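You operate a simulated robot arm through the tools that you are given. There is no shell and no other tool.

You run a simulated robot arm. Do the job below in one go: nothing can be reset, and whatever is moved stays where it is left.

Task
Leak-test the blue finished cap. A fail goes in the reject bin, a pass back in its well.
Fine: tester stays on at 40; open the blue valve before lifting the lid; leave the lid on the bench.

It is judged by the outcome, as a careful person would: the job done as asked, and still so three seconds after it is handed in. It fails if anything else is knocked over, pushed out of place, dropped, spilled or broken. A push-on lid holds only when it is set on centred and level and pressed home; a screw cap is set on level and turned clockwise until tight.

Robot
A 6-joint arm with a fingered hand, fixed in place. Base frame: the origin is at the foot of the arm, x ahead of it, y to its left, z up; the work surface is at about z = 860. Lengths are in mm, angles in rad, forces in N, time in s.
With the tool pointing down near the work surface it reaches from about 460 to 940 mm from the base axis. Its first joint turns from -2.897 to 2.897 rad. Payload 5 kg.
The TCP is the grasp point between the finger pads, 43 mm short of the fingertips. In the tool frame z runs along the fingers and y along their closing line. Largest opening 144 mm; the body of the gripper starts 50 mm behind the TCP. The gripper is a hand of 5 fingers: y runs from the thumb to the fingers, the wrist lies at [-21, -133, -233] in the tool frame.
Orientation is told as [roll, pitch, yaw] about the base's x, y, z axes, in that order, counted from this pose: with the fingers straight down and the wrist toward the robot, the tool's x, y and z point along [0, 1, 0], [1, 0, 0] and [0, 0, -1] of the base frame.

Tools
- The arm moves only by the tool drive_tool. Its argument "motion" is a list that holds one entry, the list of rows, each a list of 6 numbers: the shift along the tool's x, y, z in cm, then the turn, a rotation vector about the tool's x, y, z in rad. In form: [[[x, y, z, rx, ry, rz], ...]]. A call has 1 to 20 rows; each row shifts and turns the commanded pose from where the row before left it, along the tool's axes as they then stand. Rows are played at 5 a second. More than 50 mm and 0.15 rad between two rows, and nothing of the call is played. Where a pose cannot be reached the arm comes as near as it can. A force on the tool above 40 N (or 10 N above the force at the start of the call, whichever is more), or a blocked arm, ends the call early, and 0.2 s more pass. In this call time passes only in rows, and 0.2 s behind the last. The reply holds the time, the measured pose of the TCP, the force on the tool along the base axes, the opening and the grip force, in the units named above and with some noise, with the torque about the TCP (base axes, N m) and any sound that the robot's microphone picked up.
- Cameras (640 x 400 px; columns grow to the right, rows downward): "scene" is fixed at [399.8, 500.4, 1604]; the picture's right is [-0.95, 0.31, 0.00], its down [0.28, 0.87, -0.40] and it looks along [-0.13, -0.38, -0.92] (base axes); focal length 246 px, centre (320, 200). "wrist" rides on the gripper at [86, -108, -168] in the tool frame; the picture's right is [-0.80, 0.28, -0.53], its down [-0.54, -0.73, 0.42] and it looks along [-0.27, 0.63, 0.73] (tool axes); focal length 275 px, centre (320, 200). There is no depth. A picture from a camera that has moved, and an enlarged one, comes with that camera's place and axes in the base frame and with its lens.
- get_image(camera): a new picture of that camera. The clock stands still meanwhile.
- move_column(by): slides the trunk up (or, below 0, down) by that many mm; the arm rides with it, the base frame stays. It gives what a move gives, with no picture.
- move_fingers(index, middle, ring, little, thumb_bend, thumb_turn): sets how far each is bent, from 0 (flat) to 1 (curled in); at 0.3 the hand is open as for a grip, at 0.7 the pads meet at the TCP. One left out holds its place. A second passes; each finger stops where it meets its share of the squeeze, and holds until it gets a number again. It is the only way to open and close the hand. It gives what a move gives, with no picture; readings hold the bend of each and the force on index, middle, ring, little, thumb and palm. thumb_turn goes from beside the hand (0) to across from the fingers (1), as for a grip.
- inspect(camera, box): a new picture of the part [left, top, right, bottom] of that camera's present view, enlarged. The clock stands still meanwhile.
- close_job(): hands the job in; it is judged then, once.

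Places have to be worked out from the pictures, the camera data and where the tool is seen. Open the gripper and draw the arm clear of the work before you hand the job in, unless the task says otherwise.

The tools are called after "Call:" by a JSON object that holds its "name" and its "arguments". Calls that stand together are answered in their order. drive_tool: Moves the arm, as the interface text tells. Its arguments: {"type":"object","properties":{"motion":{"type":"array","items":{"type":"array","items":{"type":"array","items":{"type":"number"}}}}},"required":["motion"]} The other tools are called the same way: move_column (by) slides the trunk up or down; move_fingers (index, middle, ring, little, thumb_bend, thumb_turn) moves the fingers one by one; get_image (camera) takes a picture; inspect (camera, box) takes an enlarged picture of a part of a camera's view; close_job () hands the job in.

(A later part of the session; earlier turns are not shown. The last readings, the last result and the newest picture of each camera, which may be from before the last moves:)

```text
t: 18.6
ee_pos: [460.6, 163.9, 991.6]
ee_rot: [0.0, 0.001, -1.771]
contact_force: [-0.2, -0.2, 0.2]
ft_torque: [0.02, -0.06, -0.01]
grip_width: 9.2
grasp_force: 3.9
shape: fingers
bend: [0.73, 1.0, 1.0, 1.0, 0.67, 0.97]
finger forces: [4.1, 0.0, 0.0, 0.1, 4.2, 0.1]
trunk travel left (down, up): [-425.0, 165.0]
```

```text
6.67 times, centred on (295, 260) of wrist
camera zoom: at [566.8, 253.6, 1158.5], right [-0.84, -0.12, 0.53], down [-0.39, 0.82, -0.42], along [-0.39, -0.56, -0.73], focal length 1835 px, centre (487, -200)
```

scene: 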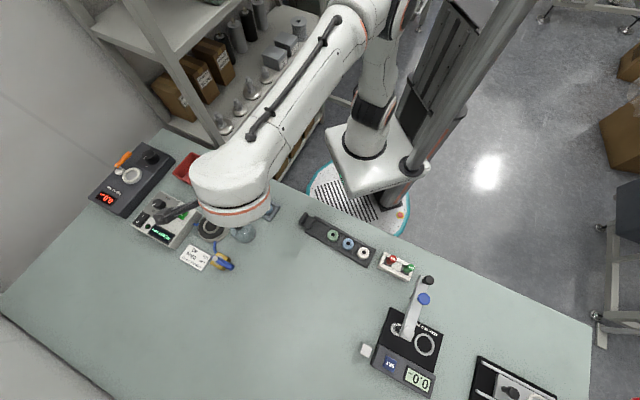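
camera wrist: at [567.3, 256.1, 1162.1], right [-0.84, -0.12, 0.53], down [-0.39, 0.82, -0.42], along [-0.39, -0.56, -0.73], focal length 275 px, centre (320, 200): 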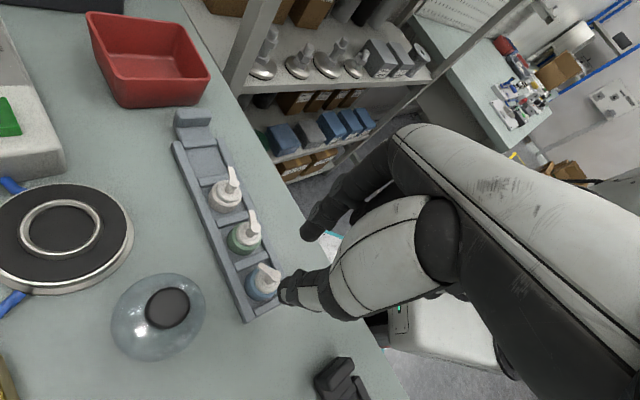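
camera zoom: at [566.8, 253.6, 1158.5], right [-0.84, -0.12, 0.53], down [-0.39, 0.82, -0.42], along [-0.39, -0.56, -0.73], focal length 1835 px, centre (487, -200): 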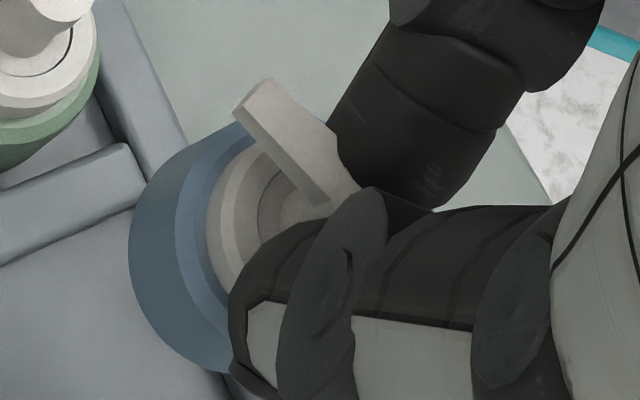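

The cap is close to upright in the grip, its axis near tool (7, 4), bottom about 78 mm below the TCP. I raise it clear of the lid and carry it toward the chamber, which I put at about (646, 176).

Call:
{"name": "drive_tool", "arguments": {"motion": [[[0, 0, -1.5, 0, 0, 0], [0, 0, -2.0, 0, 0, 0], [0, 0, -1.5, 0, 0, 0], [1.0, -0.3, 0, 0, 0, 0], [2.0, -0.61, 0, 0, 0, 0], [2.0, -0.61, 0, 0, 0, 0], [2.0, -0.61, 0, 0, 0, 0], [2.0, -0.61, 0, 0, 0, 0], [2.0, -0.61, 0, 0, 0, 0], [2.0, -0.61, 0, 0, 0, 0], [2.0, -0.61, 0, 0, 0, 0], [1.5, -0.46, 0, 0, 0, 0], [0.8, -0.22, 0, 0, 0, 0], [0, 0, 0, 0, 0, 0], [0, 0, 0, 0, 0, 0]]]}}

Call:
{"name": "get_image", "arguments": {"camera": "wrist"}}

Call:
{"name": "inspect", "arguments": {"camera": "wrist", "box": [190, 170, 350, 310]}}

```text
t: 21.8
ee_pos: [641.7, 181.6, 1040.4]
ee_rot: [0.0, 0.001, -1.772]
contact_force: [0.4, 0.5, -0.9]
ft_torque: [0.0, 0.02, 0.02]
grip_width: 9.3
grasp_force: 4.2
shape: fingers
bend: [0.73, 1.0, 1.0, 1.0, 0.67, 0.97]
finger forces: [4.2, 0.0, 0.0, 0.1, 4.2, 0.1]
trunk travel left (down, up): [-425.0, 165.0]
```

```text
taken
camera wrist: at [748.2, 270.7, 1208.0], right [-0.84, -0.12, 0.53], down [-0.39, 0.82, -0.42], along [-0.39, -0.56, -0.73], focal length 275 px, centre (320, 200)
```

wrist: 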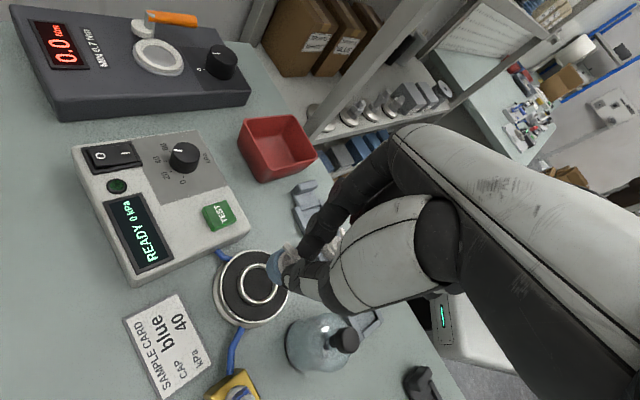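

```text
2.86 times, centred on (270, 240) of wrist
camera zoom: at [748.2, 270.7, 1208.0], right [-0.84, -0.12, 0.53], down [-0.39, 0.82, -0.42], along [-0.39, -0.56, -0.73], focal length 786 px, centre (463, 86)
```

zoom: 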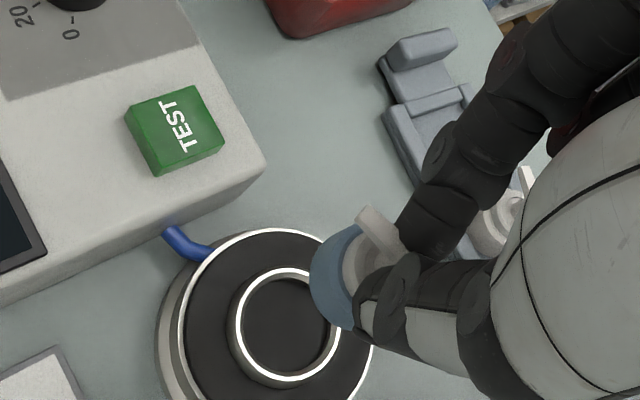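

The ring centre appears at tool (2, 5.5) versus the cap axis at about (6.5, 4.5). I correct and lower to just above the ring for a close check; fingers and palm stay well above the tester box.

Call:
{"name": "drive_tool", "arguments": {"motion": [[[-0.2, 0.05, 1.5, 0, 0, 0], [-0.2, 0.05, 2.0, 0, 0, 0], [0, 0, 2.0, 0, 0, 0], [0, 0, 1.0, 0, 0, 0], [0, 0, 0, 0, 0, 0], [0, 0, 0, 0, 0, 0]]]}}

Call:
{"name": "inspect", "arguments": {"camera": "wrist", "box": [210, 190, 350, 310]}}

Call:
{"name": "get_image", "arguments": {"camera": "scene"}}

```text
t: 23.2
ee_pos: [638.9, 181.8, 975.4]
ee_rot: [-0.001, 0.001, -1.769]
contact_force: [0.5, 0.4, -0.9]
ft_torque: [0.01, 0.02, -0.03]
grip_width: 9.3
grasp_force: 4.7
shape: fingers
bend: [0.73, 1.0, 1.0, 1.0, 0.67, 0.97]
finger forces: [4.2, 0.0, 0.0, 0.0, 4.3, 0.0]
trunk travel left (down, up): [-425.0, 165.0]
```

```text
3.33 times, centred on (280, 250) of wrist
camera zoom: at [744.9, 271.0, 1142.3], right [-0.84, -0.12, 0.53], down [-0.39, 0.82, -0.42], along [-0.39, -0.56, -0.73], focal length 918 px, centre (453, 33)
```

zoom: 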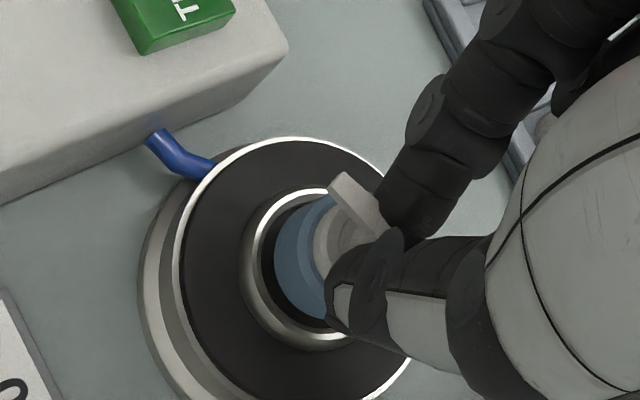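

```text
taken
```

scene: 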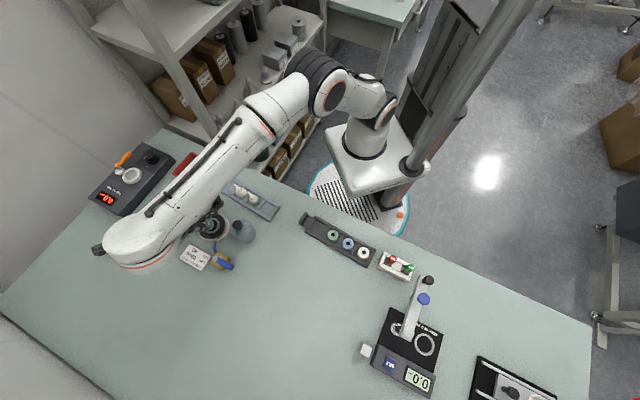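

The cap hangs over the ring; clearance looks small, so I zoom strongly to compare the cap's bottom edge with the ring opening.

Call:
{"name": "inspect", "arguments": {"camera": "wrist", "box": [255, 225, 315, 300]}}

```text
5.33 times, centred on (285, 262) of wrist
camera zoom: at [744.9, 271.0, 1142.3], right [-0.84, -0.12, 0.53], down [-0.39, 0.82, -0.42], along [-0.39, -0.56, -0.73], focal length 1468 px, centre (507, -133)
```

zoom: 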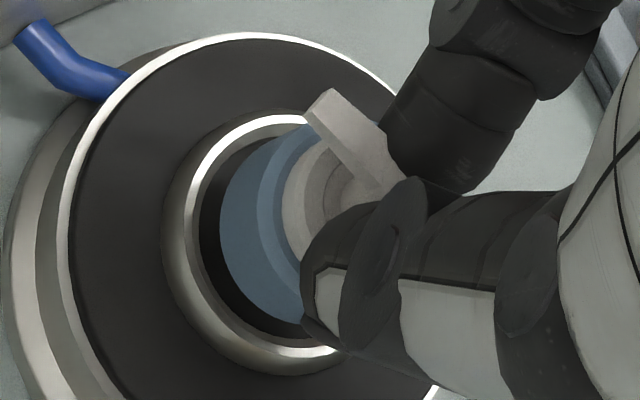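

Fitted: ring opening centre ≈ tool (5, 5), radius ≈20; cap ≈ (7, 3.5), radius ≈18.5. I shift about 2 mm and lower to nearly ring height, where the comparison is free of parallax.

Call:
{"name": "drive_tool", "arguments": {"motion": [[[-0.2, 0.12, 0.4, 0, 0, 0], [0, 0, 0.4, 0, 0, 0], [0, 0, 0, 0, 0, 0], [0, 0, 0, 0, 0, 0]]]}}

Call:
{"name": "inspect", "arguments": {"camera": "wrist", "box": [255, 225, 315, 300]}}

```text
t: 24.2
ee_pos: [636.6, 180.3, 967.5]
ee_rot: [0.0, -0.001, -1.771]
contact_force: [-1.0, 0.1, 0.2]
ft_torque: [-0.03, 0.03, -0.02]
grip_width: 9.1
grasp_force: 4.1
shape: fingers
bend: [0.73, 1.0, 1.0, 1.0, 0.67, 0.97]
finger forces: [4.2, 0.0, 0.1, 0.0, 4.3, 0.0]
trunk travel left (down, up): [-425.0, 165.0]
```

```text
5.33 times, centred on (285, 262) of wrist
camera zoom: at [742.2, 270.0, 1134.7], right [-0.84, -0.12, 0.53], down [-0.39, 0.82, -0.42], along [-0.39, -0.56, -0.73], focal length 1468 px, centre (507, -133)
```

zoom: 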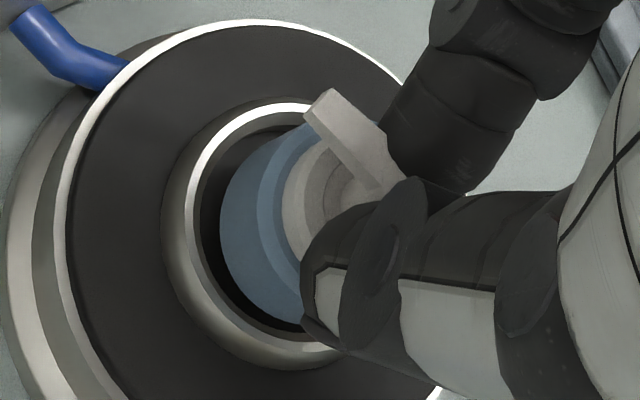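

The gaps suggest the cap needs roughly +1 mm in x and y. I apply that and lower 3 mm more, watching force.

Call:
{"name": "drive_tool", "arguments": {"motion": [[[0.1, 0.1, 0.1, 0, 0, 0], [0, 0, 0.1, 0, 0, 0], [0, 0, 0.1, 0, 0, 0], [0, 0, 0, 0, 0, 0]]]}}

Call:
{"name": "inspect", "arguments": {"camera": "wrist", "box": [255, 225, 315, 300]}}

```text
t: 25.2
ee_pos: [637.2, 180.1, 964.8]
ee_rot: [0.002, 0.001, -1.772]
contact_force: [-0.1, 0.5, 0.4]
ft_torque: [0.03, -0.03, -0.02]
grip_width: 9.0
grasp_force: 4.5
shape: fingers
bend: [0.73, 1.0, 1.0, 1.0, 0.67, 0.97]
finger forces: [4.2, 0.0, 0.1, 0.0, 4.1, 0.0]
trunk travel left (down, up): [-425.0, 165.0]
```

```text
5.33 times, centred on (285, 262) of wrist
camera zoom: at [742.9, 269.7, 1131.4], right [-0.84, -0.12, 0.53], down [-0.39, 0.82, -0.42], along [-0.39, -0.56, -0.73], focal length 1468 px, centre (507, -133)
```

zoom: 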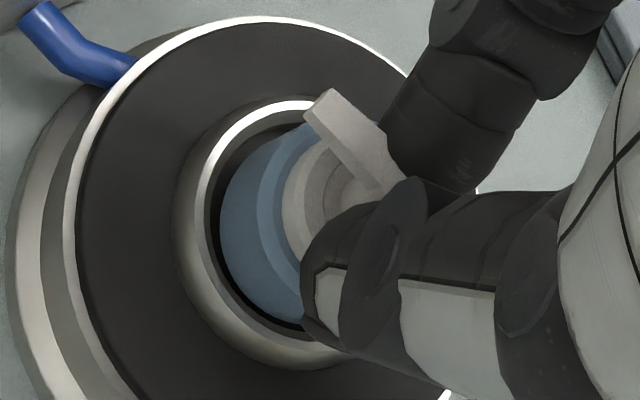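

Gaps are now about even (10 and 8 px) and no contact yet. I lower in 1 mm steps.

Call:
{"name": "drive_tool", "arguments": {"motion": [[[0, 0, 0.1, 0, 0, 0], [0, 0, 0.1, 0, 0, 0], [0, 0, 0.1, 0, 0, 0], [0, 0, 0, 0, 0, 0]]]}}

Call:
{"name": "inspect", "arguments": {"camera": "wrist", "box": [255, 225, 315, 300]}}

```text
t: 26.2
ee_pos: [635.7, 180.8, 960.9]
ee_rot: [-0.001, -0.001, -1.771]
contact_force: [-0.8, -0.1, -0.4]
ft_torque: [0.0, 0.0, 0.01]
grip_width: 9.3
grasp_force: 4.3
shape: fingers
bend: [0.73, 1.0, 1.0, 1.0, 0.67, 0.97]
finger forces: [4.2, 0.1, 0.0, 0.0, 4.3, 0.0]
trunk travel left (down, up): [-425.0, 165.0]
```

```text
5.33 times, centred on (285, 262) of wrist
camera zoom: at [741.8, 269.6, 1128.0], right [-0.84, -0.12, 0.53], down [-0.39, 0.82, -0.42], along [-0.39, -0.56, -0.73], focal length 1468 px, centre (507, -133)
```

zoom: 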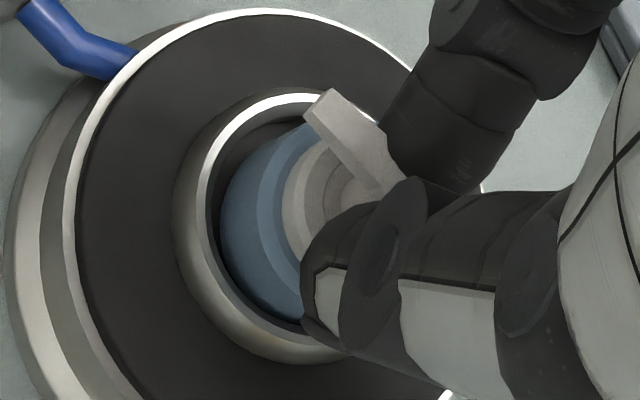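

Still no contact, and the near rim now seems to begin covering the cap's bottom edge, i.e. it is entering the pocket. I continue down in small steps.

Call:
{"name": "drive_tool", "arguments": {"motion": [[[0, 0, 0.1, 0, 0, 0], [0, 0, 0.1, 0, 0, 0], [0, 0, 0, 0, 0, 0]]]}}

Call:
{"name": "inspect", "arguments": {"camera": "wrist", "box": [255, 225, 315, 300]}}

```text
t: 27.0
ee_pos: [635.5, 179.0, 959.3]
ee_rot: [0.0, 0.0, -1.773]
contact_force: [-1.1, 0.2, -0.1]
ft_torque: [0.01, 0.0, 0.01]
grip_width: 9.0
grasp_force: 4.0
shape: fingers
bend: [0.73, 1.0, 1.0, 1.0, 0.67, 0.97]
finger forces: [4.2, 0.1, 0.1, 0.0, 4.2, 0.1]
trunk travel left (down, up): [-425.0, 165.0]
```

```text
5.33 times, centred on (285, 262) of wrist
camera zoom: at [742.0, 269.4, 1126.4], right [-0.84, -0.12, 0.53], down [-0.39, 0.82, -0.42], along [-0.39, -0.56, -0.73], focal length 1468 px, centre (507, -133)
```

zoom: 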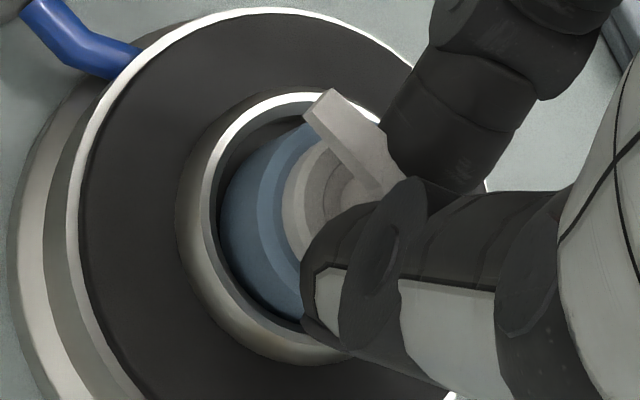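

It is entering with the bottom-left gap tightest, so I shift ~1 mm toward +y and continue down.

Call:
{"name": "drive_tool", "arguments": {"motion": [[[0, 0.08, 0, 0, 0, 0], [0, 0, 0.1, 0, 0, 0], [0, 0, 0.1, 0, 0, 0], [0, 0, 0.1, 0, 0, 0], [0, 0, 0, 0, 0, 0]]]}}

Call:
{"name": "inspect", "arguments": {"camera": "wrist", "box": [255, 225, 315, 300]}}

```text
t: 28.2
ee_pos: [634.8, 179.8, 956.4]
ee_rot: [0.002, 0.0, -1.772]
contact_force: [-1.0, -1.9, 7.5]
ft_torque: [0.01, -0.07, 0.0]
grip_width: 8.9
grasp_force: 5.0
shape: fingers
bend: [0.73, 1.0, 1.0, 1.0, 0.67, 0.97]
finger forces: [6.6, 0.1, 0.1, 0.0, 4.3, 0.1]
trunk travel left (down, up): [-425.0, 165.0]
```

```text
5.33 times, centred on (285, 262) of wrist
camera zoom: at [741.3, 268.1, 1124.3], right [-0.84, -0.12, 0.53], down [-0.39, 0.82, -0.42], along [-0.39, -0.56, -0.73], focal length 1468 px, centre (507, -133)
```

zoom: 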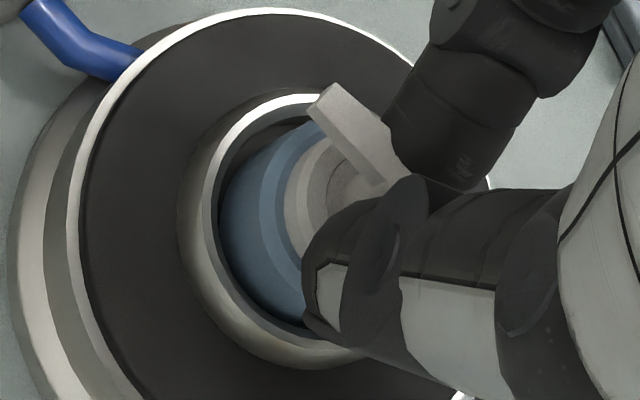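

7.5 N upward: the cap has landed on the pocket floor inside the ring. I relieve the pressure a little and open the fingers.

Call:
{"name": "drive_tool", "arguments": {"motion": [[[0, 0, -0.08, 0, 0, 0], [0, 0, 0, 0, 0, 0]]]}}

Call:
{"name": "move_fingers", "arguments": {"index": 0.67, "thumb_bend": 0.64}}

Call:
{"name": "inspect", "arguments": {"camera": "wrist", "box": [245, 215, 325, 300]}}

```text
t: 28.8
ee_pos: [634.2, 178.9, 956.7]
ee_rot: [-0.001, 0.001, -1.772]
contact_force: [-0.9, -0.3, 4.1]
ft_torque: [0.03, 0.01, 0.03]
grip_width: 8.8
grasp_force: 5.8
shape: fingers
bend: [0.73, 1.0, 1.0, 1.0, 0.67, 0.97]
finger forces: [5.9, 0.1, 0.1, 0.0, 4.5, 0.0]
trunk travel left (down, up): [-425.0, 165.0]
```

```text
t: 29.8
ee_pos: [636.8, 179.5, 956.9]
ee_rot: [0.001, 0.0, -1.771]
contact_force: [0.1, -0.1, 0.4]
ft_torque: [-0.02, -0.01, -0.01]
grip_width: 22.7
grasp_force: 0.0
shape: fingers
bend: [0.67, 1.0, 1.0, 1.0, 0.64, 0.97]
finger forces: [0.0, 0.0, 0.0, 0.0, 0.0, 0.1]
trunk travel left (down, up): [-425.0, 165.0]
```

```text
4.71 times, centred on (285, 258) of wrist
camera zoom: at [742.3, 268.5, 1124.6], right [-0.84, -0.12, 0.53], down [-0.39, 0.82, -0.42], along [-0.39, -0.56, -0.73], focal length 1295 px, centre (485, -71)
```

zoom: 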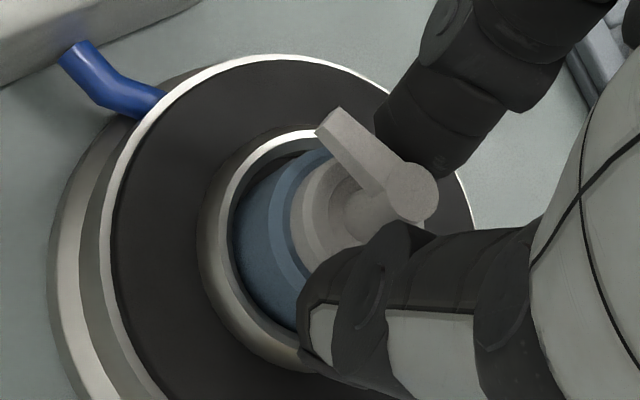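

The cap stands in the ring. I open wider and raise straight up clear of it, then look.

Call:
{"name": "move_fingers", "arguments": {"index": 0.58, "thumb_bend": 0.56}}

Call:
{"name": "drive_tool", "arguments": {"motion": [[[0, 0, -1, 0, 0, 0], [0, 0, -2, 0, 0, 0], [0, 0, -3, 0, 0, 0], [0, 0, -3, 0, 0, 0], [0, 0, -2, 0, 0, 0], [0, 0, 0, 0, 0, 0]]]}}

Call:
{"name": "get_image", "arguments": {"camera": "wrist"}}

Call:
{"name": "inspect", "arguments": {"camera": "wrist", "box": [200, 220, 300, 330]}}

```text
t: 30.8
ee_pos: [635.6, 178.3, 956.1]
ee_rot: [0.0, -0.001, -1.771]
contact_force: [-0.3, 0.0, 0.1]
ft_torque: [0.03, 0.03, -0.03]
grip_width: 54.7
grasp_force: 0.0
shape: fingers
bend: [0.57, 1.0, 1.0, 1.0, 0.56, 0.97]
finger forces: [0.1, 0.0, 0.0, 0.0, 0.0, 0.0]
trunk travel left (down, up): [-425.0, 165.0]
```

```text
t: 32.2
ee_pos: [635.8, 179.6, 1067.7]
ee_rot: [0.0, 0.0, -1.771]
contact_force: [0.7, -1.0, -0.1]
ft_torque: [-0.02, -0.03, -0.03]
grip_width: 54.6
grasp_force: 0.0
shape: fingers
bend: [0.57, 1.0, 1.0, 1.0, 0.56, 0.97]
finger forces: [0.0, 0.1, 0.1, 0.0, 0.0, 0.1]
trunk travel left (down, up): [-425.0, 165.0]
```

```text
taken
camera wrist: at [741.8, 268.1, 1236.3], right [-0.84, -0.12, 0.53], down [-0.39, 0.82, -0.42], along [-0.39, -0.56, -0.73], focal length 275 px, centre (320, 200)
```

wrist: 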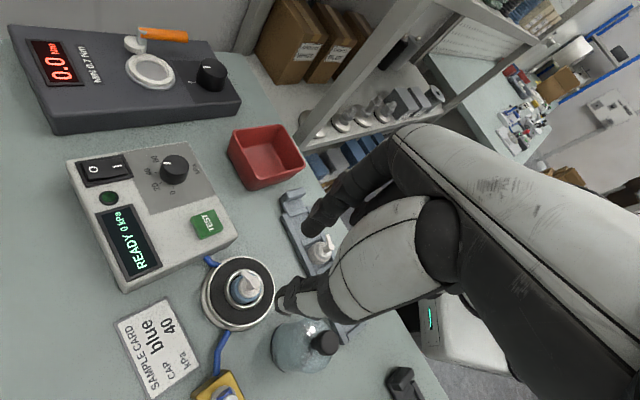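

```text
3.64 times, centred on (250, 275) of wrist
camera zoom: at [741.8, 268.1, 1236.3], right [-0.84, -0.12, 0.53], down [-0.39, 0.82, -0.42], along [-0.39, -0.56, -0.73], focal length 1001 px, centre (574, -73)
```

zoom: 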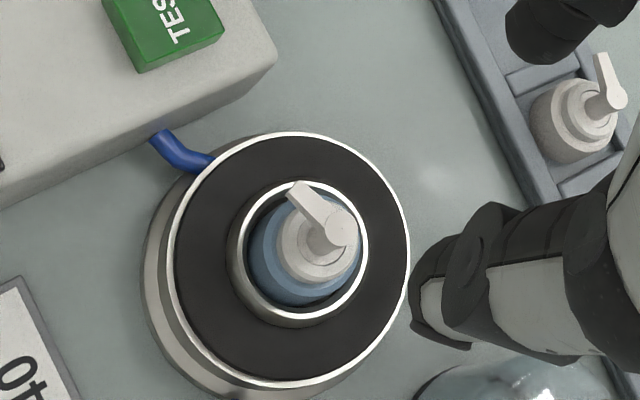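

The cap sits inside the ring; I zoom to make sure it is level.

Call:
{"name": "inspect", "arguments": {"camera": "wrist", "box": [222, 255, 272, 315]}}

Call:
{"name": "inspect", "arguments": {"camera": "wrist", "box": [250, 300, 370, 400]}}

Call:
{"name": "inspect", "arguments": {"camera": "scene", "box": [180, 190, 270, 280]}}

```text
6.67 times, centred on (247, 285) of wrist
camera zoom: at [741.8, 268.1, 1236.3], right [-0.84, -0.12, 0.53], down [-0.39, 0.82, -0.42], along [-0.39, -0.56, -0.73], focal length 1835 px, centre (807, -367)
```

zoom: 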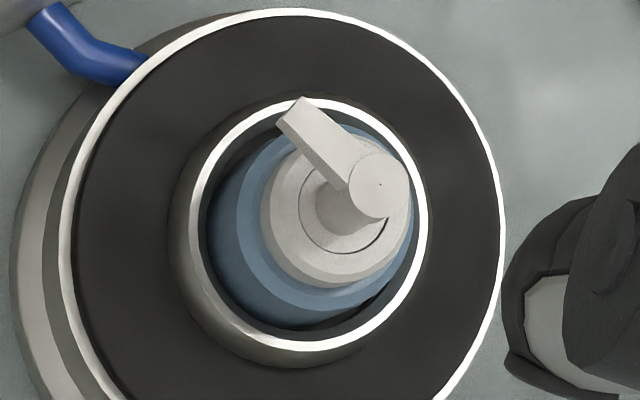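

```text
4.00 times, centred on (310, 350) of wrist
camera zoom: at [741.8, 268.1, 1236.3], right [-0.84, -0.12, 0.53], down [-0.39, 0.82, -0.42], along [-0.39, -0.56, -0.73], focal length 1101 px, centre (360, -400)
```

zoom: 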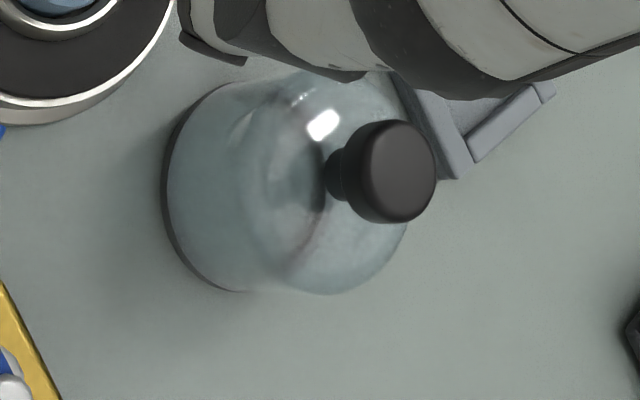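

```text
4.44 times, centred on (225, 235) of scene
camera zoom: at [399.8, 500.4, 1604.0], right [-0.95, 0.31, 0.0], down [0.28, 0.87, -0.4], along [-0.13, -0.38, -0.92], focal length 1095 px, centre (742, 44)
```

zoom: 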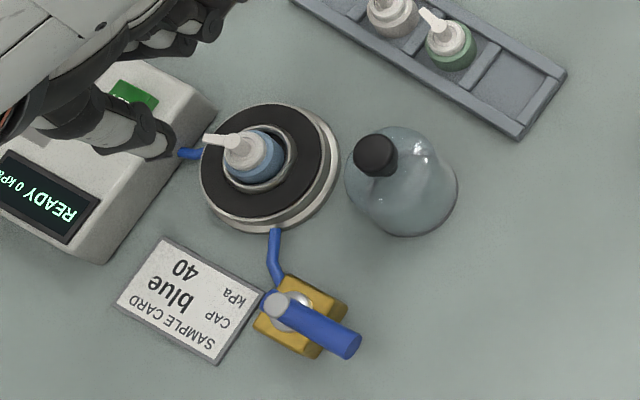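

The cap stands level in the chamber ring. Next the lid: its knob top triangulates to about (552.5, 224.5, 948), knob ≈27 mm across. I move over it at safe height and check the alignment.

Call:
{"name": "drive_tool", "arguments": {"motion": [[[-2.5, -0.8, 0, 0, 0, 0], [-2.5, -0.8, 0, 0, 0, 0], [-2.5, -0.8, 0, 0, 0, 0], [-2.4, -0.85, 0, 0, 0, 0], [0, 0, 2.2, 0, 0, 0], [0, 0, 2.2, 0, 0, 0], [0, 0, 0, 0, 0, 0], [0, 0, 0, 0, 0, 0]]]}}

Call:
{"name": "inspect", "arguments": {"camera": "wrist", "box": [200, 170, 380, 330]}}

```text
t: 34.0
ee_pos: [544.0, 230.3, 1023.8]
ee_rot: [0.001, -0.001, -1.773]
contact_force: [-0.2, -0.3, -1.0]
ft_torque: [-0.03, 0.02, 0.0]
grip_width: 54.7
grasp_force: 0.1
shape: fingers
bend: [0.57, 1.0, 1.0, 1.0, 0.56, 0.97]
finger forces: [0.0, 0.0, 0.1, 0.1, 0.0, 0.1]
trunk travel left (down, up): [-425.0, 165.0]
```

```text
2.50 times, centred on (290, 250) of wrist
camera zoom: at [649.9, 319.7, 1190.9], right [-0.84, -0.12, 0.53], down [-0.39, 0.82, -0.42], along [-0.39, -0.56, -0.73], focal length 688 px, centre (395, 75)
```

zoom: 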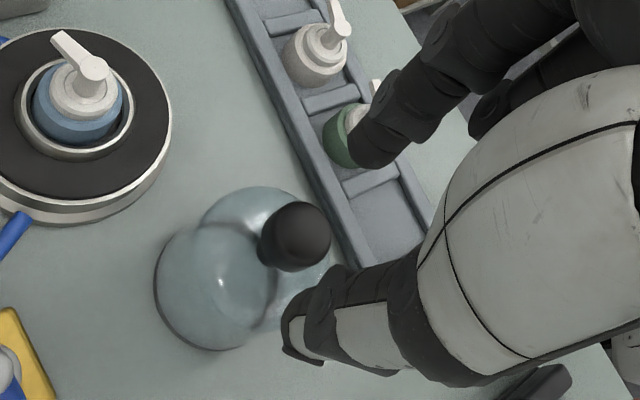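

The knob is centred at tool (9.6, 4.7), as wanted. I lower to TCP z≈979 so the tips come beside the knob, above the glass shoulder.

Call:
{"name": "drive_tool", "arguments": {"motion": [[[0, 0, 1.5, 0, 0, 0], [0, 0, 1.5, 0, 0, 0], [0, 0, 0.7, 0, 0, 0], [0, 0, 0.7, 0, 0, 0], [0, 0, 0, 0, 0, 0]]]}}

Call:
{"name": "inspect", "arguments": {"camera": "wrist", "box": [210, 180, 350, 310]}}

```text
t: 35.2
ee_pos: [544.6, 230.0, 979.3]
ee_rot: [0.0, -0.001, -1.771]
contact_force: [0.9, 0.3, -0.1]
ft_torque: [-0.02, -0.01, -0.01]
grip_width: 54.8
grasp_force: 0.0
shape: fingers
bend: [0.57, 1.0, 1.0, 1.0, 0.56, 0.97]
finger forces: [0.0, 0.0, 0.0, 0.0, 0.0, 0.0]
trunk travel left (down, up): [-425.0, 165.0]
```

```text
3.08 times, centred on (280, 245) of wrist
camera zoom: at [650.9, 319.9, 1147.2], right [-0.84, -0.12, 0.53], down [-0.39, 0.82, -0.42], along [-0.39, -0.56, -0.73], focal length 847 px, centre (443, 62)
```

zoom: 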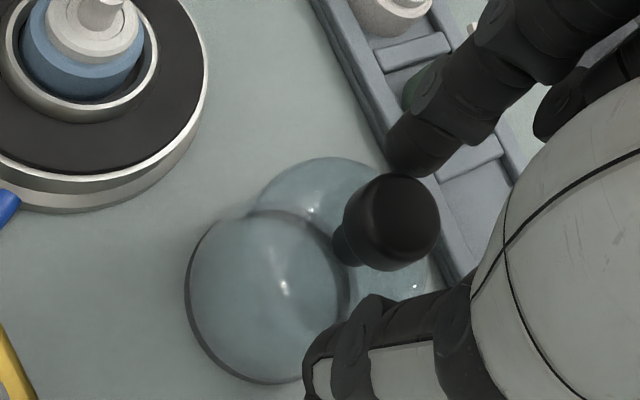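

Aligned, no contact. I close index and thumb gently until they reach the knob.

Call:
{"name": "move_fingers", "arguments": {"index": 0.65, "thumb_bend": 0.64}}

Call:
{"name": "inspect", "arguments": {"camera": "wrist", "box": [210, 180, 350, 310]}}

```text
t: 36.2
ee_pos: [544.2, 230.5, 980.2]
ee_rot: [-0.002, -0.001, -1.771]
contact_force: [0.0, -0.3, -0.5]
ft_torque: [0.02, 0.0, 0.0]
grip_width: 29.9
grasp_force: 1.5
shape: fingers
bend: [0.64, 1.0, 1.0, 1.0, 0.63, 0.97]
finger forces: [1.0, 0.0, 0.0, 0.1, 1.0, 0.0]
trunk travel left (down, up): [-425.0, 165.0]
```

```text
3.08 times, centred on (280, 245) of wrist
camera zoom: at [651.0, 319.9, 1147.4], right [-0.84, -0.12, 0.53], down [-0.39, 0.82, -0.42], along [-0.39, -0.56, -0.73], focal length 847 px, centre (443, 62)
```

zoom: 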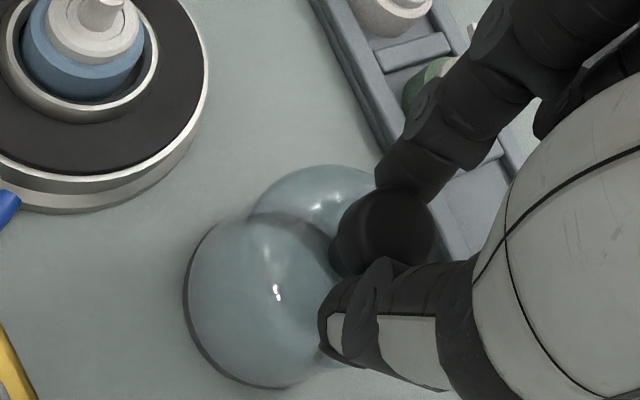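

Both touch equally at about 1 N, width 30 mm. I squeeze evenly for a firm hold.

Call:
{"name": "move_fingers", "arguments": {"index": 0.72, "thumb_bend": 0.71}}

Call:
{"name": "inspect", "arguments": {"camera": "wrist", "box": [210, 180, 350, 310]}}

```text
t: 37.2
ee_pos: [544.2, 229.8, 979.6]
ee_rot: [0.001, 0.0, -1.771]
contact_force: [0.5, 0.3, -0.4]
ft_torque: [0.01, 0.03, -0.02]
grip_width: 26.7
grasp_force: 9.2
shape: fingers
bend: [0.64, 1.0, 1.0, 1.0, 0.65, 0.97]
finger forces: [9.2, 0.0, 0.0, 0.1, 9.3, 0.1]
trunk travel left (down, up): [-425.0, 165.0]
```

```text
3.08 times, centred on (280, 245) of wrist
camera zoom: at [651.0, 319.9, 1147.3], right [-0.84, -0.12, 0.53], down [-0.39, 0.82, -0.42], along [-0.39, -0.56, -0.73], focal length 847 px, centre (443, 62)
```

zoom: 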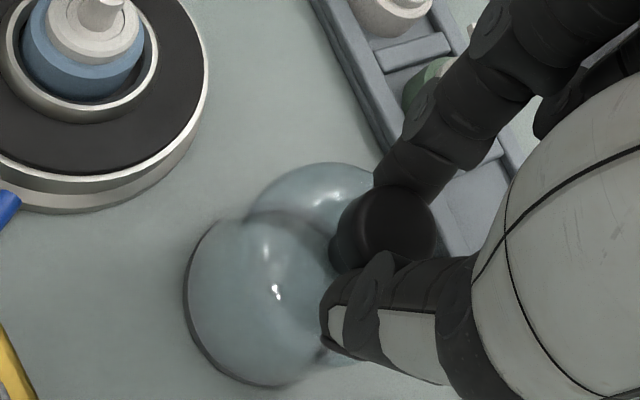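

Balanced 9.2 N grip with the lid level. I lift it slowly and check that it hangs level.

Call:
{"name": "drive_tool", "arguments": {"motion": [[[0, 0, -0.5, 0, 0, 0], [0, 0, -1, 0, 0, 0], [0, 0, -1.5, 0, 0, 0], [0, 0, -2, 0, 0, 0], [0, 0, -2, 0, 0, 0], [0, 0, -1.5, 0, 0, 0], [0, 0, 0, 0, 0, 0], [0, 0, 0, 0, 0, 0]]]}}

Call:
{"name": "inspect", "arguments": {"camera": "wrist", "box": [150, 150, 350, 320]}}

Call:
{"name": "inspect", "arguments": {"camera": "scene", "box": [180, 150, 300, 280]}}

```text
t: 39.0
ee_pos: [545.0, 228.2, 1064.7]
ee_rot: [-0.001, 0.0, -1.773]
contact_force: [-1.0, 0.6, 0.3]
ft_torque: [0.0, 0.02, -0.01]
grip_width: 26.7
grasp_force: 9.0
shape: fingers
bend: [0.64, 1.0, 1.0, 1.0, 0.65, 0.97]
finger forces: [9.2, 0.1, 0.1, 0.1, 9.3, 0.0]
trunk travel left (down, up): [-425.0, 165.0]
```

```text
2.35 times, centred on (250, 235) of wrist
camera zoom: at [652.3, 317.9, 1232.5], right [-0.84, -0.12, 0.53], down [-0.39, 0.82, -0.42], along [-0.39, -0.56, -0.73], focal length 648 px, centre (485, 118)
```

zoom: 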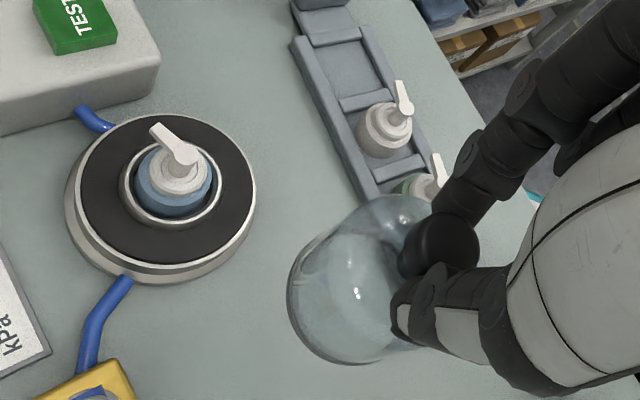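

```text
3.08 times, centred on (240, 215) of scene
camera zoom: at [399.8, 500.4, 1604.0], right [-0.95, 0.31, 0.0], down [0.28, 0.87, -0.4], along [-0.13, -0.38, -0.92], focal length 758 px, centre (566, 154)
```

zoom: 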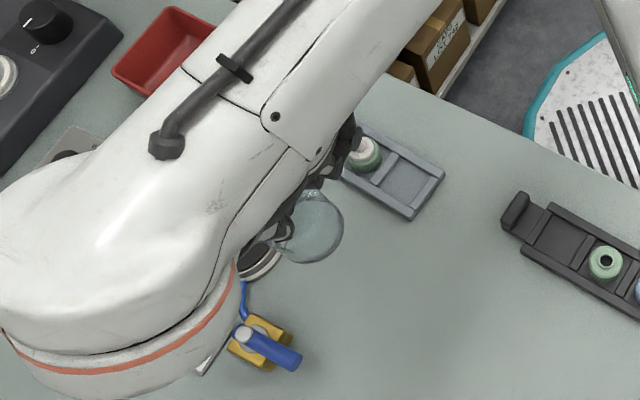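

The lid hangs level; its axis is at about tool (8, 5.5) and the ring centre at tool (105.6, 31). I carry it over the chamber at this height (lid rim ≈945, cap top ≈925) and check.

Call:
{"name": "drive_tool", "arguments": {"motion": [[[0.5, 0.15, -0.5, 0, 0, 0], [1.8, 0.48, 0, 0, 0, 0], [1.8, 0.48, 0, 0, 0, 0], [1.8, 0.48, 0, 0, 0, 0], [1.8, 0.48, 0, 0, 0, 0], [1.4, 0.35, 0, 0, 0, 0], [0.66, 0.13, 0, 0, 0, 0], [0, 0, 0, 0, 0, 0], [0, 0, 0, 0, 0, 0]]]}}

Call:
{"name": "get_image", "arguments": {"camera": "wrist"}}

Call:
{"name": "inspect", "arguments": {"camera": "wrist", "box": [210, 190, 330, 320]}}

Call:
{"name": "inspect", "arguments": {"camera": "scene", "box": [150, 170, 270, 280]}}

```text
t: 41.0
ee_pos: [637.4, 183.6, 1068.5]
ee_rot: [0.0, -0.001, -1.77]
contact_force: [-0.2, 0.9, -0.5]
ft_torque: [0.0, 0.02, -0.04]
grip_width: 26.5
grasp_force: 9.4
shape: fingers
bend: [0.64, 1.0, 1.0, 1.0, 0.65, 0.97]
finger forces: [9.2, 0.0, 0.0, 0.0, 9.3, 0.0]
trunk travel left (down, up): [-425.0, 165.0]
```

```text
taken
camera wrist: at [743.3, 273.2, 1236.5], right [-0.84, -0.12, 0.53], down [-0.39, 0.82, -0.42], along [-0.39, -0.56, -0.73], focal length 275 px, centre (320, 200)
```

wrist: 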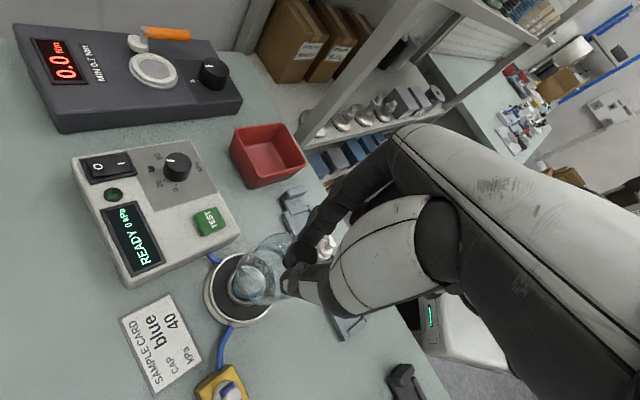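

```text
3.08 times, centred on (270, 255) of wrist
camera zoom: at [743.3, 273.2, 1236.5], right [-0.84, -0.12, 0.53], down [-0.39, 0.82, -0.42], along [-0.39, -0.56, -0.73], focal length 847 px, centre (474, 31)
```

zoom: 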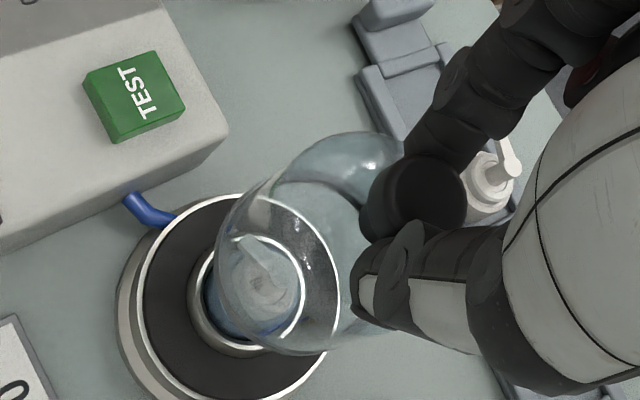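

```text
3.64 times, centred on (210, 225) of scene
camera zoom: at [399.8, 500.4, 1604.0], right [-0.95, 0.31, 0.0], down [0.28, 0.87, -0.4], along [-0.13, -0.38, -0.92], focal length 896 px, centre (720, 109)
```

zoom: 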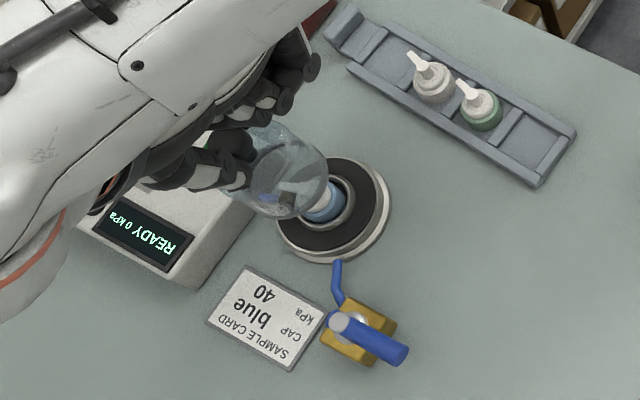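

The ring centre now reads tool (6.8, 5.3) against the lid axis (8, 5.5): within about 1 mm. I nudge that millimetre and lower over the cap, then check again.

Call:
{"name": "drive_tool", "arguments": {"motion": [[[-0.1, 0, 1.0, 0, 0, 0], [0, 0, 1.5, 0, 0, 0], [0, 0, 1.5, 0, 0, 0], [0, 0, 1.0, 0, 0, 0], [0, 0, 0, 0, 0, 0], [0, 0, 0, 0, 0, 0]]]}}

Call:
{"name": "inspect", "arguments": {"camera": "wrist", "box": [210, 180, 330, 310]}}

Call:
{"name": "inspect", "arguments": {"camera": "scene", "box": [180, 190, 260, 260]}}

```text
t: 42.4
ee_pos: [633.4, 184.2, 1017.7]
ee_rot: [0.001, 0.001, -1.773]
contact_force: [0.4, 0.8, -1.3]
ft_torque: [0.0, -0.02, 0.01]
grip_width: 26.5
grasp_force: 9.1
shape: fingers
bend: [0.64, 1.0, 1.0, 1.0, 0.65, 0.97]
finger forces: [9.3, 0.0, 0.0, 0.0, 9.1, 0.1]
trunk travel left (down, up): [-425.0, 165.0]
```

```text
3.08 times, centred on (270, 245) of wrist
camera zoom: at [740.8, 273.6, 1185.7], right [-0.84, -0.12, 0.53], down [-0.39, 0.82, -0.42], along [-0.39, -0.56, -0.73], focal length 847 px, centre (474, 62)
```

zoom: 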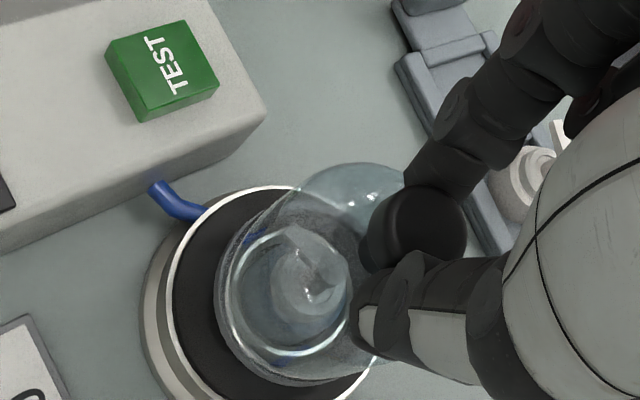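

```text
5.71 times, centred on (220, 225) of scene
camera zoom: at [399.8, 500.4, 1604.0], right [-0.95, 0.31, 0.0], down [0.28, 0.87, -0.4], along [-0.13, -0.38, -0.92], focal length 1408 px, centre (891, 57)
```

zoom: 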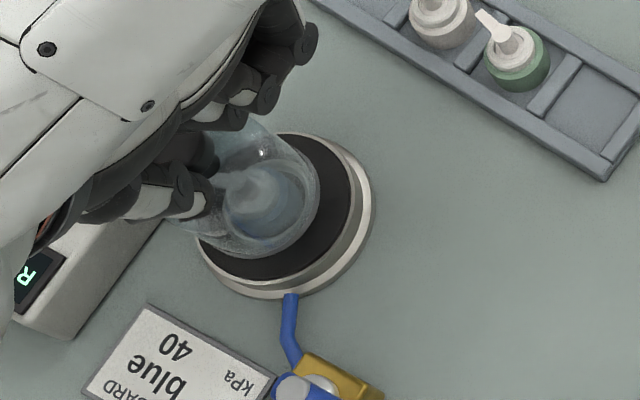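

The lid is down around the cap with the chamber about concentric (residual ≈1 mm). I apply a small correction and lower to contact in small steps.

Call:
{"name": "drive_tool", "arguments": {"motion": [[[0.08, 0.04, 0.5, 0, 0, 0], [0, 0, 0.4, 0, 0, 0], [0, 0, 0.3, 0, 0, 0], [0, 0, 0, 0, 0, 0]]]}}

Call:
{"name": "inspect", "arguments": {"camera": "wrist", "box": [210, 180, 330, 310]}}

```text
t: 43.4
ee_pos: [635.8, 184.7, 1007.2]
ee_rot: [0.0, 0.001, -1.771]
contact_force: [0.8, -0.4, -1.5]
ft_torque: [-0.04, 0.04, 0.01]
grip_width: 26.7
grasp_force: 9.4
shape: fingers
bend: [0.64, 1.0, 1.0, 1.0, 0.65, 0.97]
finger forces: [9.1, 0.1, 0.0, 0.0, 9.2, 0.1]
trunk travel left (down, up): [-425.0, 165.0]
```

```text
3.08 times, centred on (270, 245) of wrist
camera zoom: at [741.7, 274.3, 1174.6], right [-0.84, -0.12, 0.53], down [-0.39, 0.82, -0.42], along [-0.39, -0.56, -0.73], focal length 847 px, centre (474, 62)
```

zoom: 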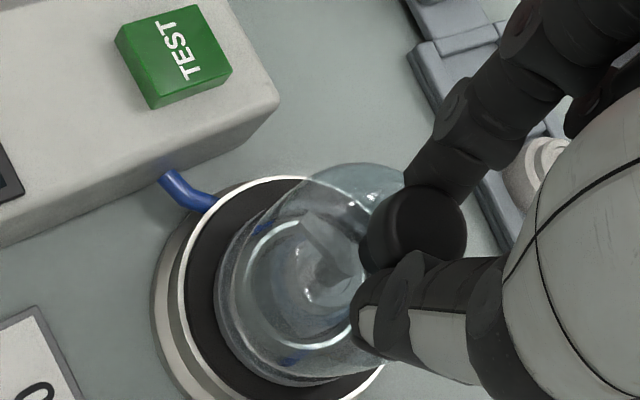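

I need a better look at the lower edges to judge the centring in the other direction.

Call:
{"name": "inspect", "arguments": {"camera": "wrist", "box": [220, 220, 320, 330]}}

Call:
{"name": "inspect", "arguments": {"camera": "scene", "box": [185, 200, 250, 255]}}

```text
3.64 times, centred on (270, 275) of wrist
camera zoom: at [741.7, 274.3, 1174.6], right [-0.84, -0.12, 0.53], down [-0.39, 0.82, -0.42], along [-0.39, -0.56, -0.73], focal length 1001 px, centre (502, -73)
```

zoom: 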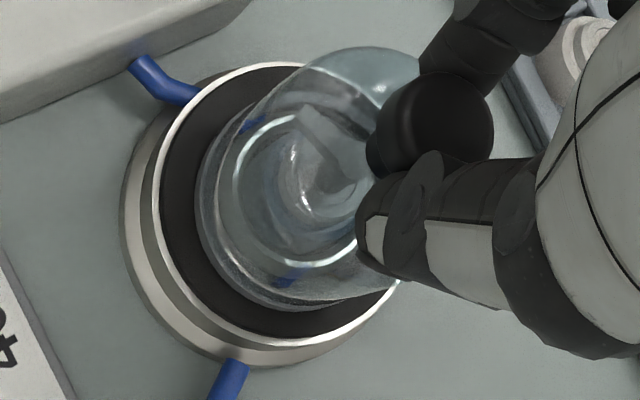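

```text
7.27 times, centred on (218, 228) of scene
camera zoom: at [399.8, 500.4, 1604.0], right [-0.95, 0.31, 0.0], down [0.28, 0.87, -0.4], along [-0.13, -0.38, -0.92], focal length 1791 px, centre (1066, 0)
```

zoom: 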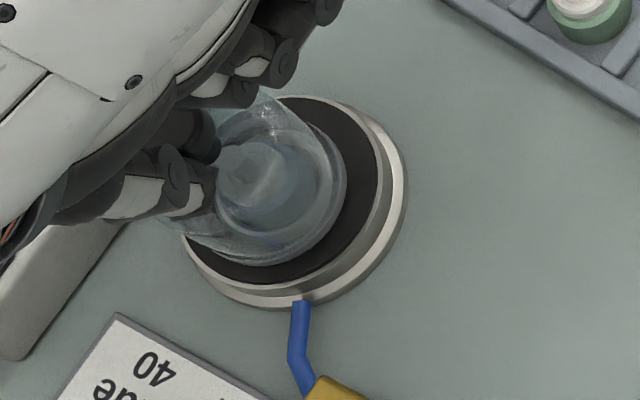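

Both cameras show the gap to the gasket edge smaller on the +y side: the lid should shift about 3 mm toward tool +y. I do that and lower 4 mm more, then look again.

Call:
{"name": "drive_tool", "arguments": {"motion": [[[0, 0.3, 0, 0, 0, 0], [0, 0, 0.2, 0, 0, 0], [0, 0, 0.2, 0, 0, 0], [0, 0, 0, 0, 0, 0]]]}}

Call:
{"name": "inspect", "arguments": {"camera": "wrist", "box": [220, 220, 320, 330]}}

Call:
{"name": "inspect", "arguments": {"camera": "scene", "box": [185, 200, 250, 255]}}

```text
t: 44.4
ee_pos: [634.3, 182.0, 1003.0]
ee_rot: [0.0, 0.001, -1.772]
contact_force: [0.3, -1.3, 1.0]
ft_torque: [0.0, -0.01, -0.03]
grip_width: 26.6
grasp_force: 8.9
shape: fingers
bend: [0.64, 1.0, 1.0, 1.0, 0.66, 0.97]
finger forces: [9.5, 0.0, 0.0, 0.1, 9.1, 0.1]
trunk travel left (down, up): [-425.0, 165.0]
```

```text
3.64 times, centred on (270, 275) of wrist
camera zoom: at [740.6, 271.8, 1170.1], right [-0.84, -0.12, 0.53], down [-0.39, 0.82, -0.42], along [-0.39, -0.56, -0.73], focal length 1001 px, centre (502, -73)
```

zoom: 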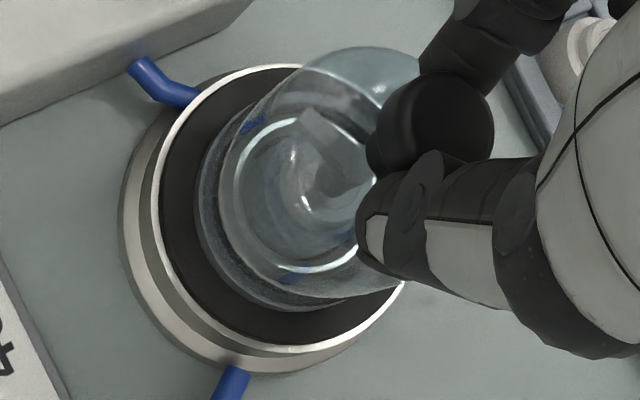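

```text
7.27 times, centred on (218, 228) of scene
camera zoom: at [399.8, 500.4, 1604.0], right [-0.95, 0.31, 0.0], down [0.28, 0.87, -0.4], along [-0.13, -0.38, -0.92], focal length 1791 px, centre (1066, 0)
```

zoom: 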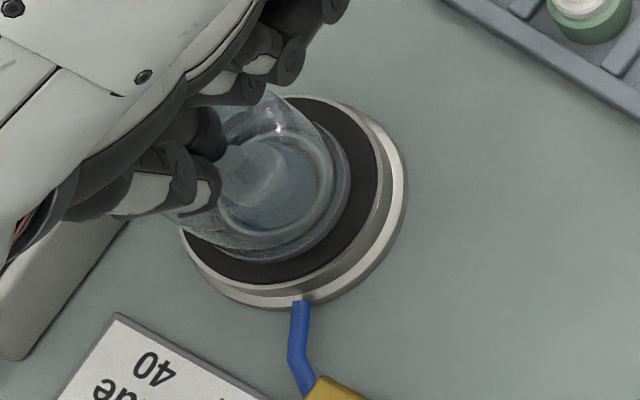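

Now the gaps are even in both views (37/35 px wrist; 25/19 as expected in scene). I keep lowering in 1 mm steps to seat the lid.

Call:
{"name": "drive_tool", "arguments": {"motion": [[[0, 0, 0.1, 0, 0, 0], [0, 0, 0.1, 0, 0, 0], [0, 0, 0, 0, 0, 0]]]}}

Call:
{"name": "inspect", "arguments": {"camera": "wrist", "box": [220, 220, 320, 330]}}

```text
t: 45.2
ee_pos: [633.4, 182.0, 1002.4]
ee_rot: [0.001, -0.001, -1.771]
contact_force: [-0.7, -2.3, 5.8]
ft_torque: [-0.05, -0.03, -0.03]
grip_width: 26.4
grasp_force: 10.4
shape: fingers
bend: [0.63, 1.0, 1.0, 1.0, 0.66, 0.97]
finger forces: [10.9, 0.1, 0.0, 0.1, 8.9, 0.0]
trunk travel left (down, up): [-425.0, 165.0]
```

```text
3.64 times, centred on (270, 275) of wrist
camera zoom: at [740.7, 272.0, 1169.4], right [-0.84, -0.12, 0.53], down [-0.39, 0.82, -0.42], along [-0.39, -0.56, -0.73], focal length 1001 px, centre (502, -73)
```

zoom: 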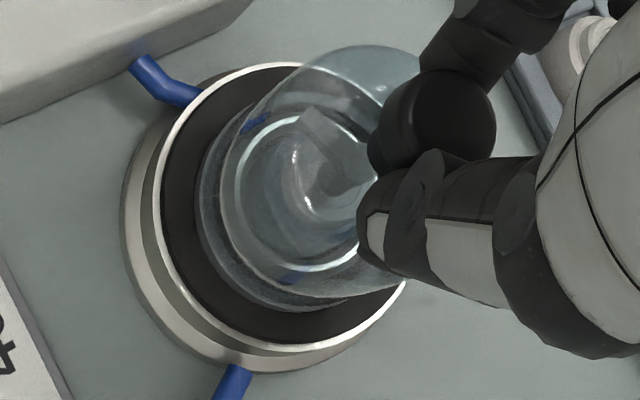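

Contact at 5.8 N with the rim at about z≈882, gasket level. I press down a little more while gripping to see whether it settles.

Call:
{"name": "drive_tool", "arguments": {"motion": [[[0, 0, 0.1, 0, 0, 0], [0, 0, 0.1, 0, 0, 0], [0, 0, 0, 0, 0, 0]]]}}

Call:
{"name": "inspect", "arguments": {"camera": "wrist", "box": [220, 220, 320, 330]}}

Call:
{"name": "inspect", "arguments": {"camera": "scene", "box": [185, 200, 250, 255]}}

```text
t: 46.0
ee_pos: [632.9, 182.0, 1000.4]
ee_rot: [0.001, -0.001, -1.771]
contact_force: [-0.6, -4.7, 13.0]
ft_torque: [-0.23, -0.09, -0.07]
grip_width: 26.4
grasp_force: 11.0
shape: fingers
bend: [0.62, 1.0, 1.0, 1.0, 0.67, 0.97]
finger forces: [13.4, 0.0, 0.0, 0.0, 8.5, 0.0]
trunk travel left (down, up): [-425.0, 165.0]
```

```text
3.64 times, centred on (270, 275) of wrist
camera zoom: at [740.1, 271.7, 1167.9], right [-0.84, -0.12, 0.53], down [-0.39, 0.82, -0.42], along [-0.39, -0.56, -0.73], focal length 1001 px, centre (502, -73)
```

zoom: 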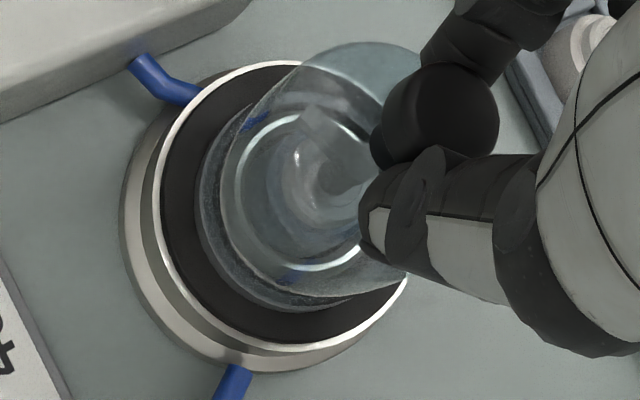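

```text
7.27 times, centred on (218, 228) of scene
camera zoom: at [399.8, 500.4, 1604.0], right [-0.95, 0.31, 0.0], down [0.28, 0.87, -0.4], along [-0.13, -0.38, -0.92], focal length 1791 px, centre (1066, 0)
```

zoom: 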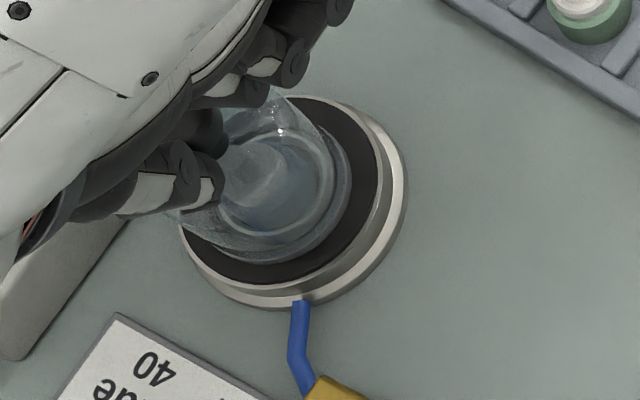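

13 N with the lid firmly on the gasket and still even all round. I relieve the load, open the fingers and check how it sits.

Call:
{"name": "drive_tool", "arguments": {"motion": [[[0, 0, -0.1, 0, 0, 0], [0, 0, -0.15, 0, 0, 0], [0, 0, 0, 0, 0, 0]]]}}

Call:
{"name": "move_fingers", "arguments": {"index": 0.62, "thumb_bend": 0.61}}

Call:
{"name": "inspect", "arguments": {"camera": "wrist", "box": [220, 220, 320, 330]}}

```text
t: 46.8
ee_pos: [633.4, 181.7, 1001.6]
ee_rot: [0.003, 0.0, -1.771]
contact_force: [-0.9, -2.5, 3.9]
ft_torque: [-0.06, 0.02, -0.04]
grip_width: 26.5
grasp_force: 9.9
shape: fingers
bend: [0.63, 1.0, 1.0, 1.0, 0.67, 0.97]
finger forces: [10.9, 0.0, 0.0, 0.0, 8.9, 0.2]
trunk travel left (down, up): [-425.0, 165.0]
```

```text
t: 47.8
ee_pos: [635.2, 182.3, 1002.8]
ee_rot: [0.001, -0.002, -1.773]
contact_force: [-0.5, -0.3, -1.3]
ft_torque: [0.01, -0.01, 0.01]
grip_width: 37.3
grasp_force: 0.4
shape: fingers
bend: [0.62, 1.0, 1.0, 1.0, 0.61, 0.97]
finger forces: [0.2, 0.1, 0.0, 0.0, 0.0, 0.1]
trunk travel left (down, up): [-425.0, 165.0]
```

```text
3.64 times, centred on (270, 275) of wrist
camera zoom: at [741.0, 271.7, 1168.9], right [-0.84, -0.12, 0.53], down [-0.39, 0.82, -0.42], along [-0.39, -0.56, -0.73], focal length 1001 px, centre (502, -73)
```

zoom: 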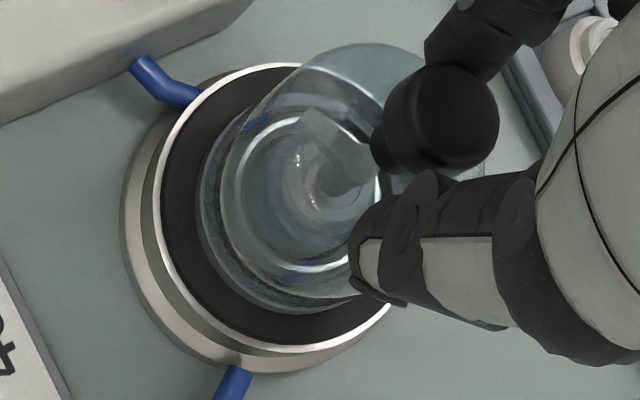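

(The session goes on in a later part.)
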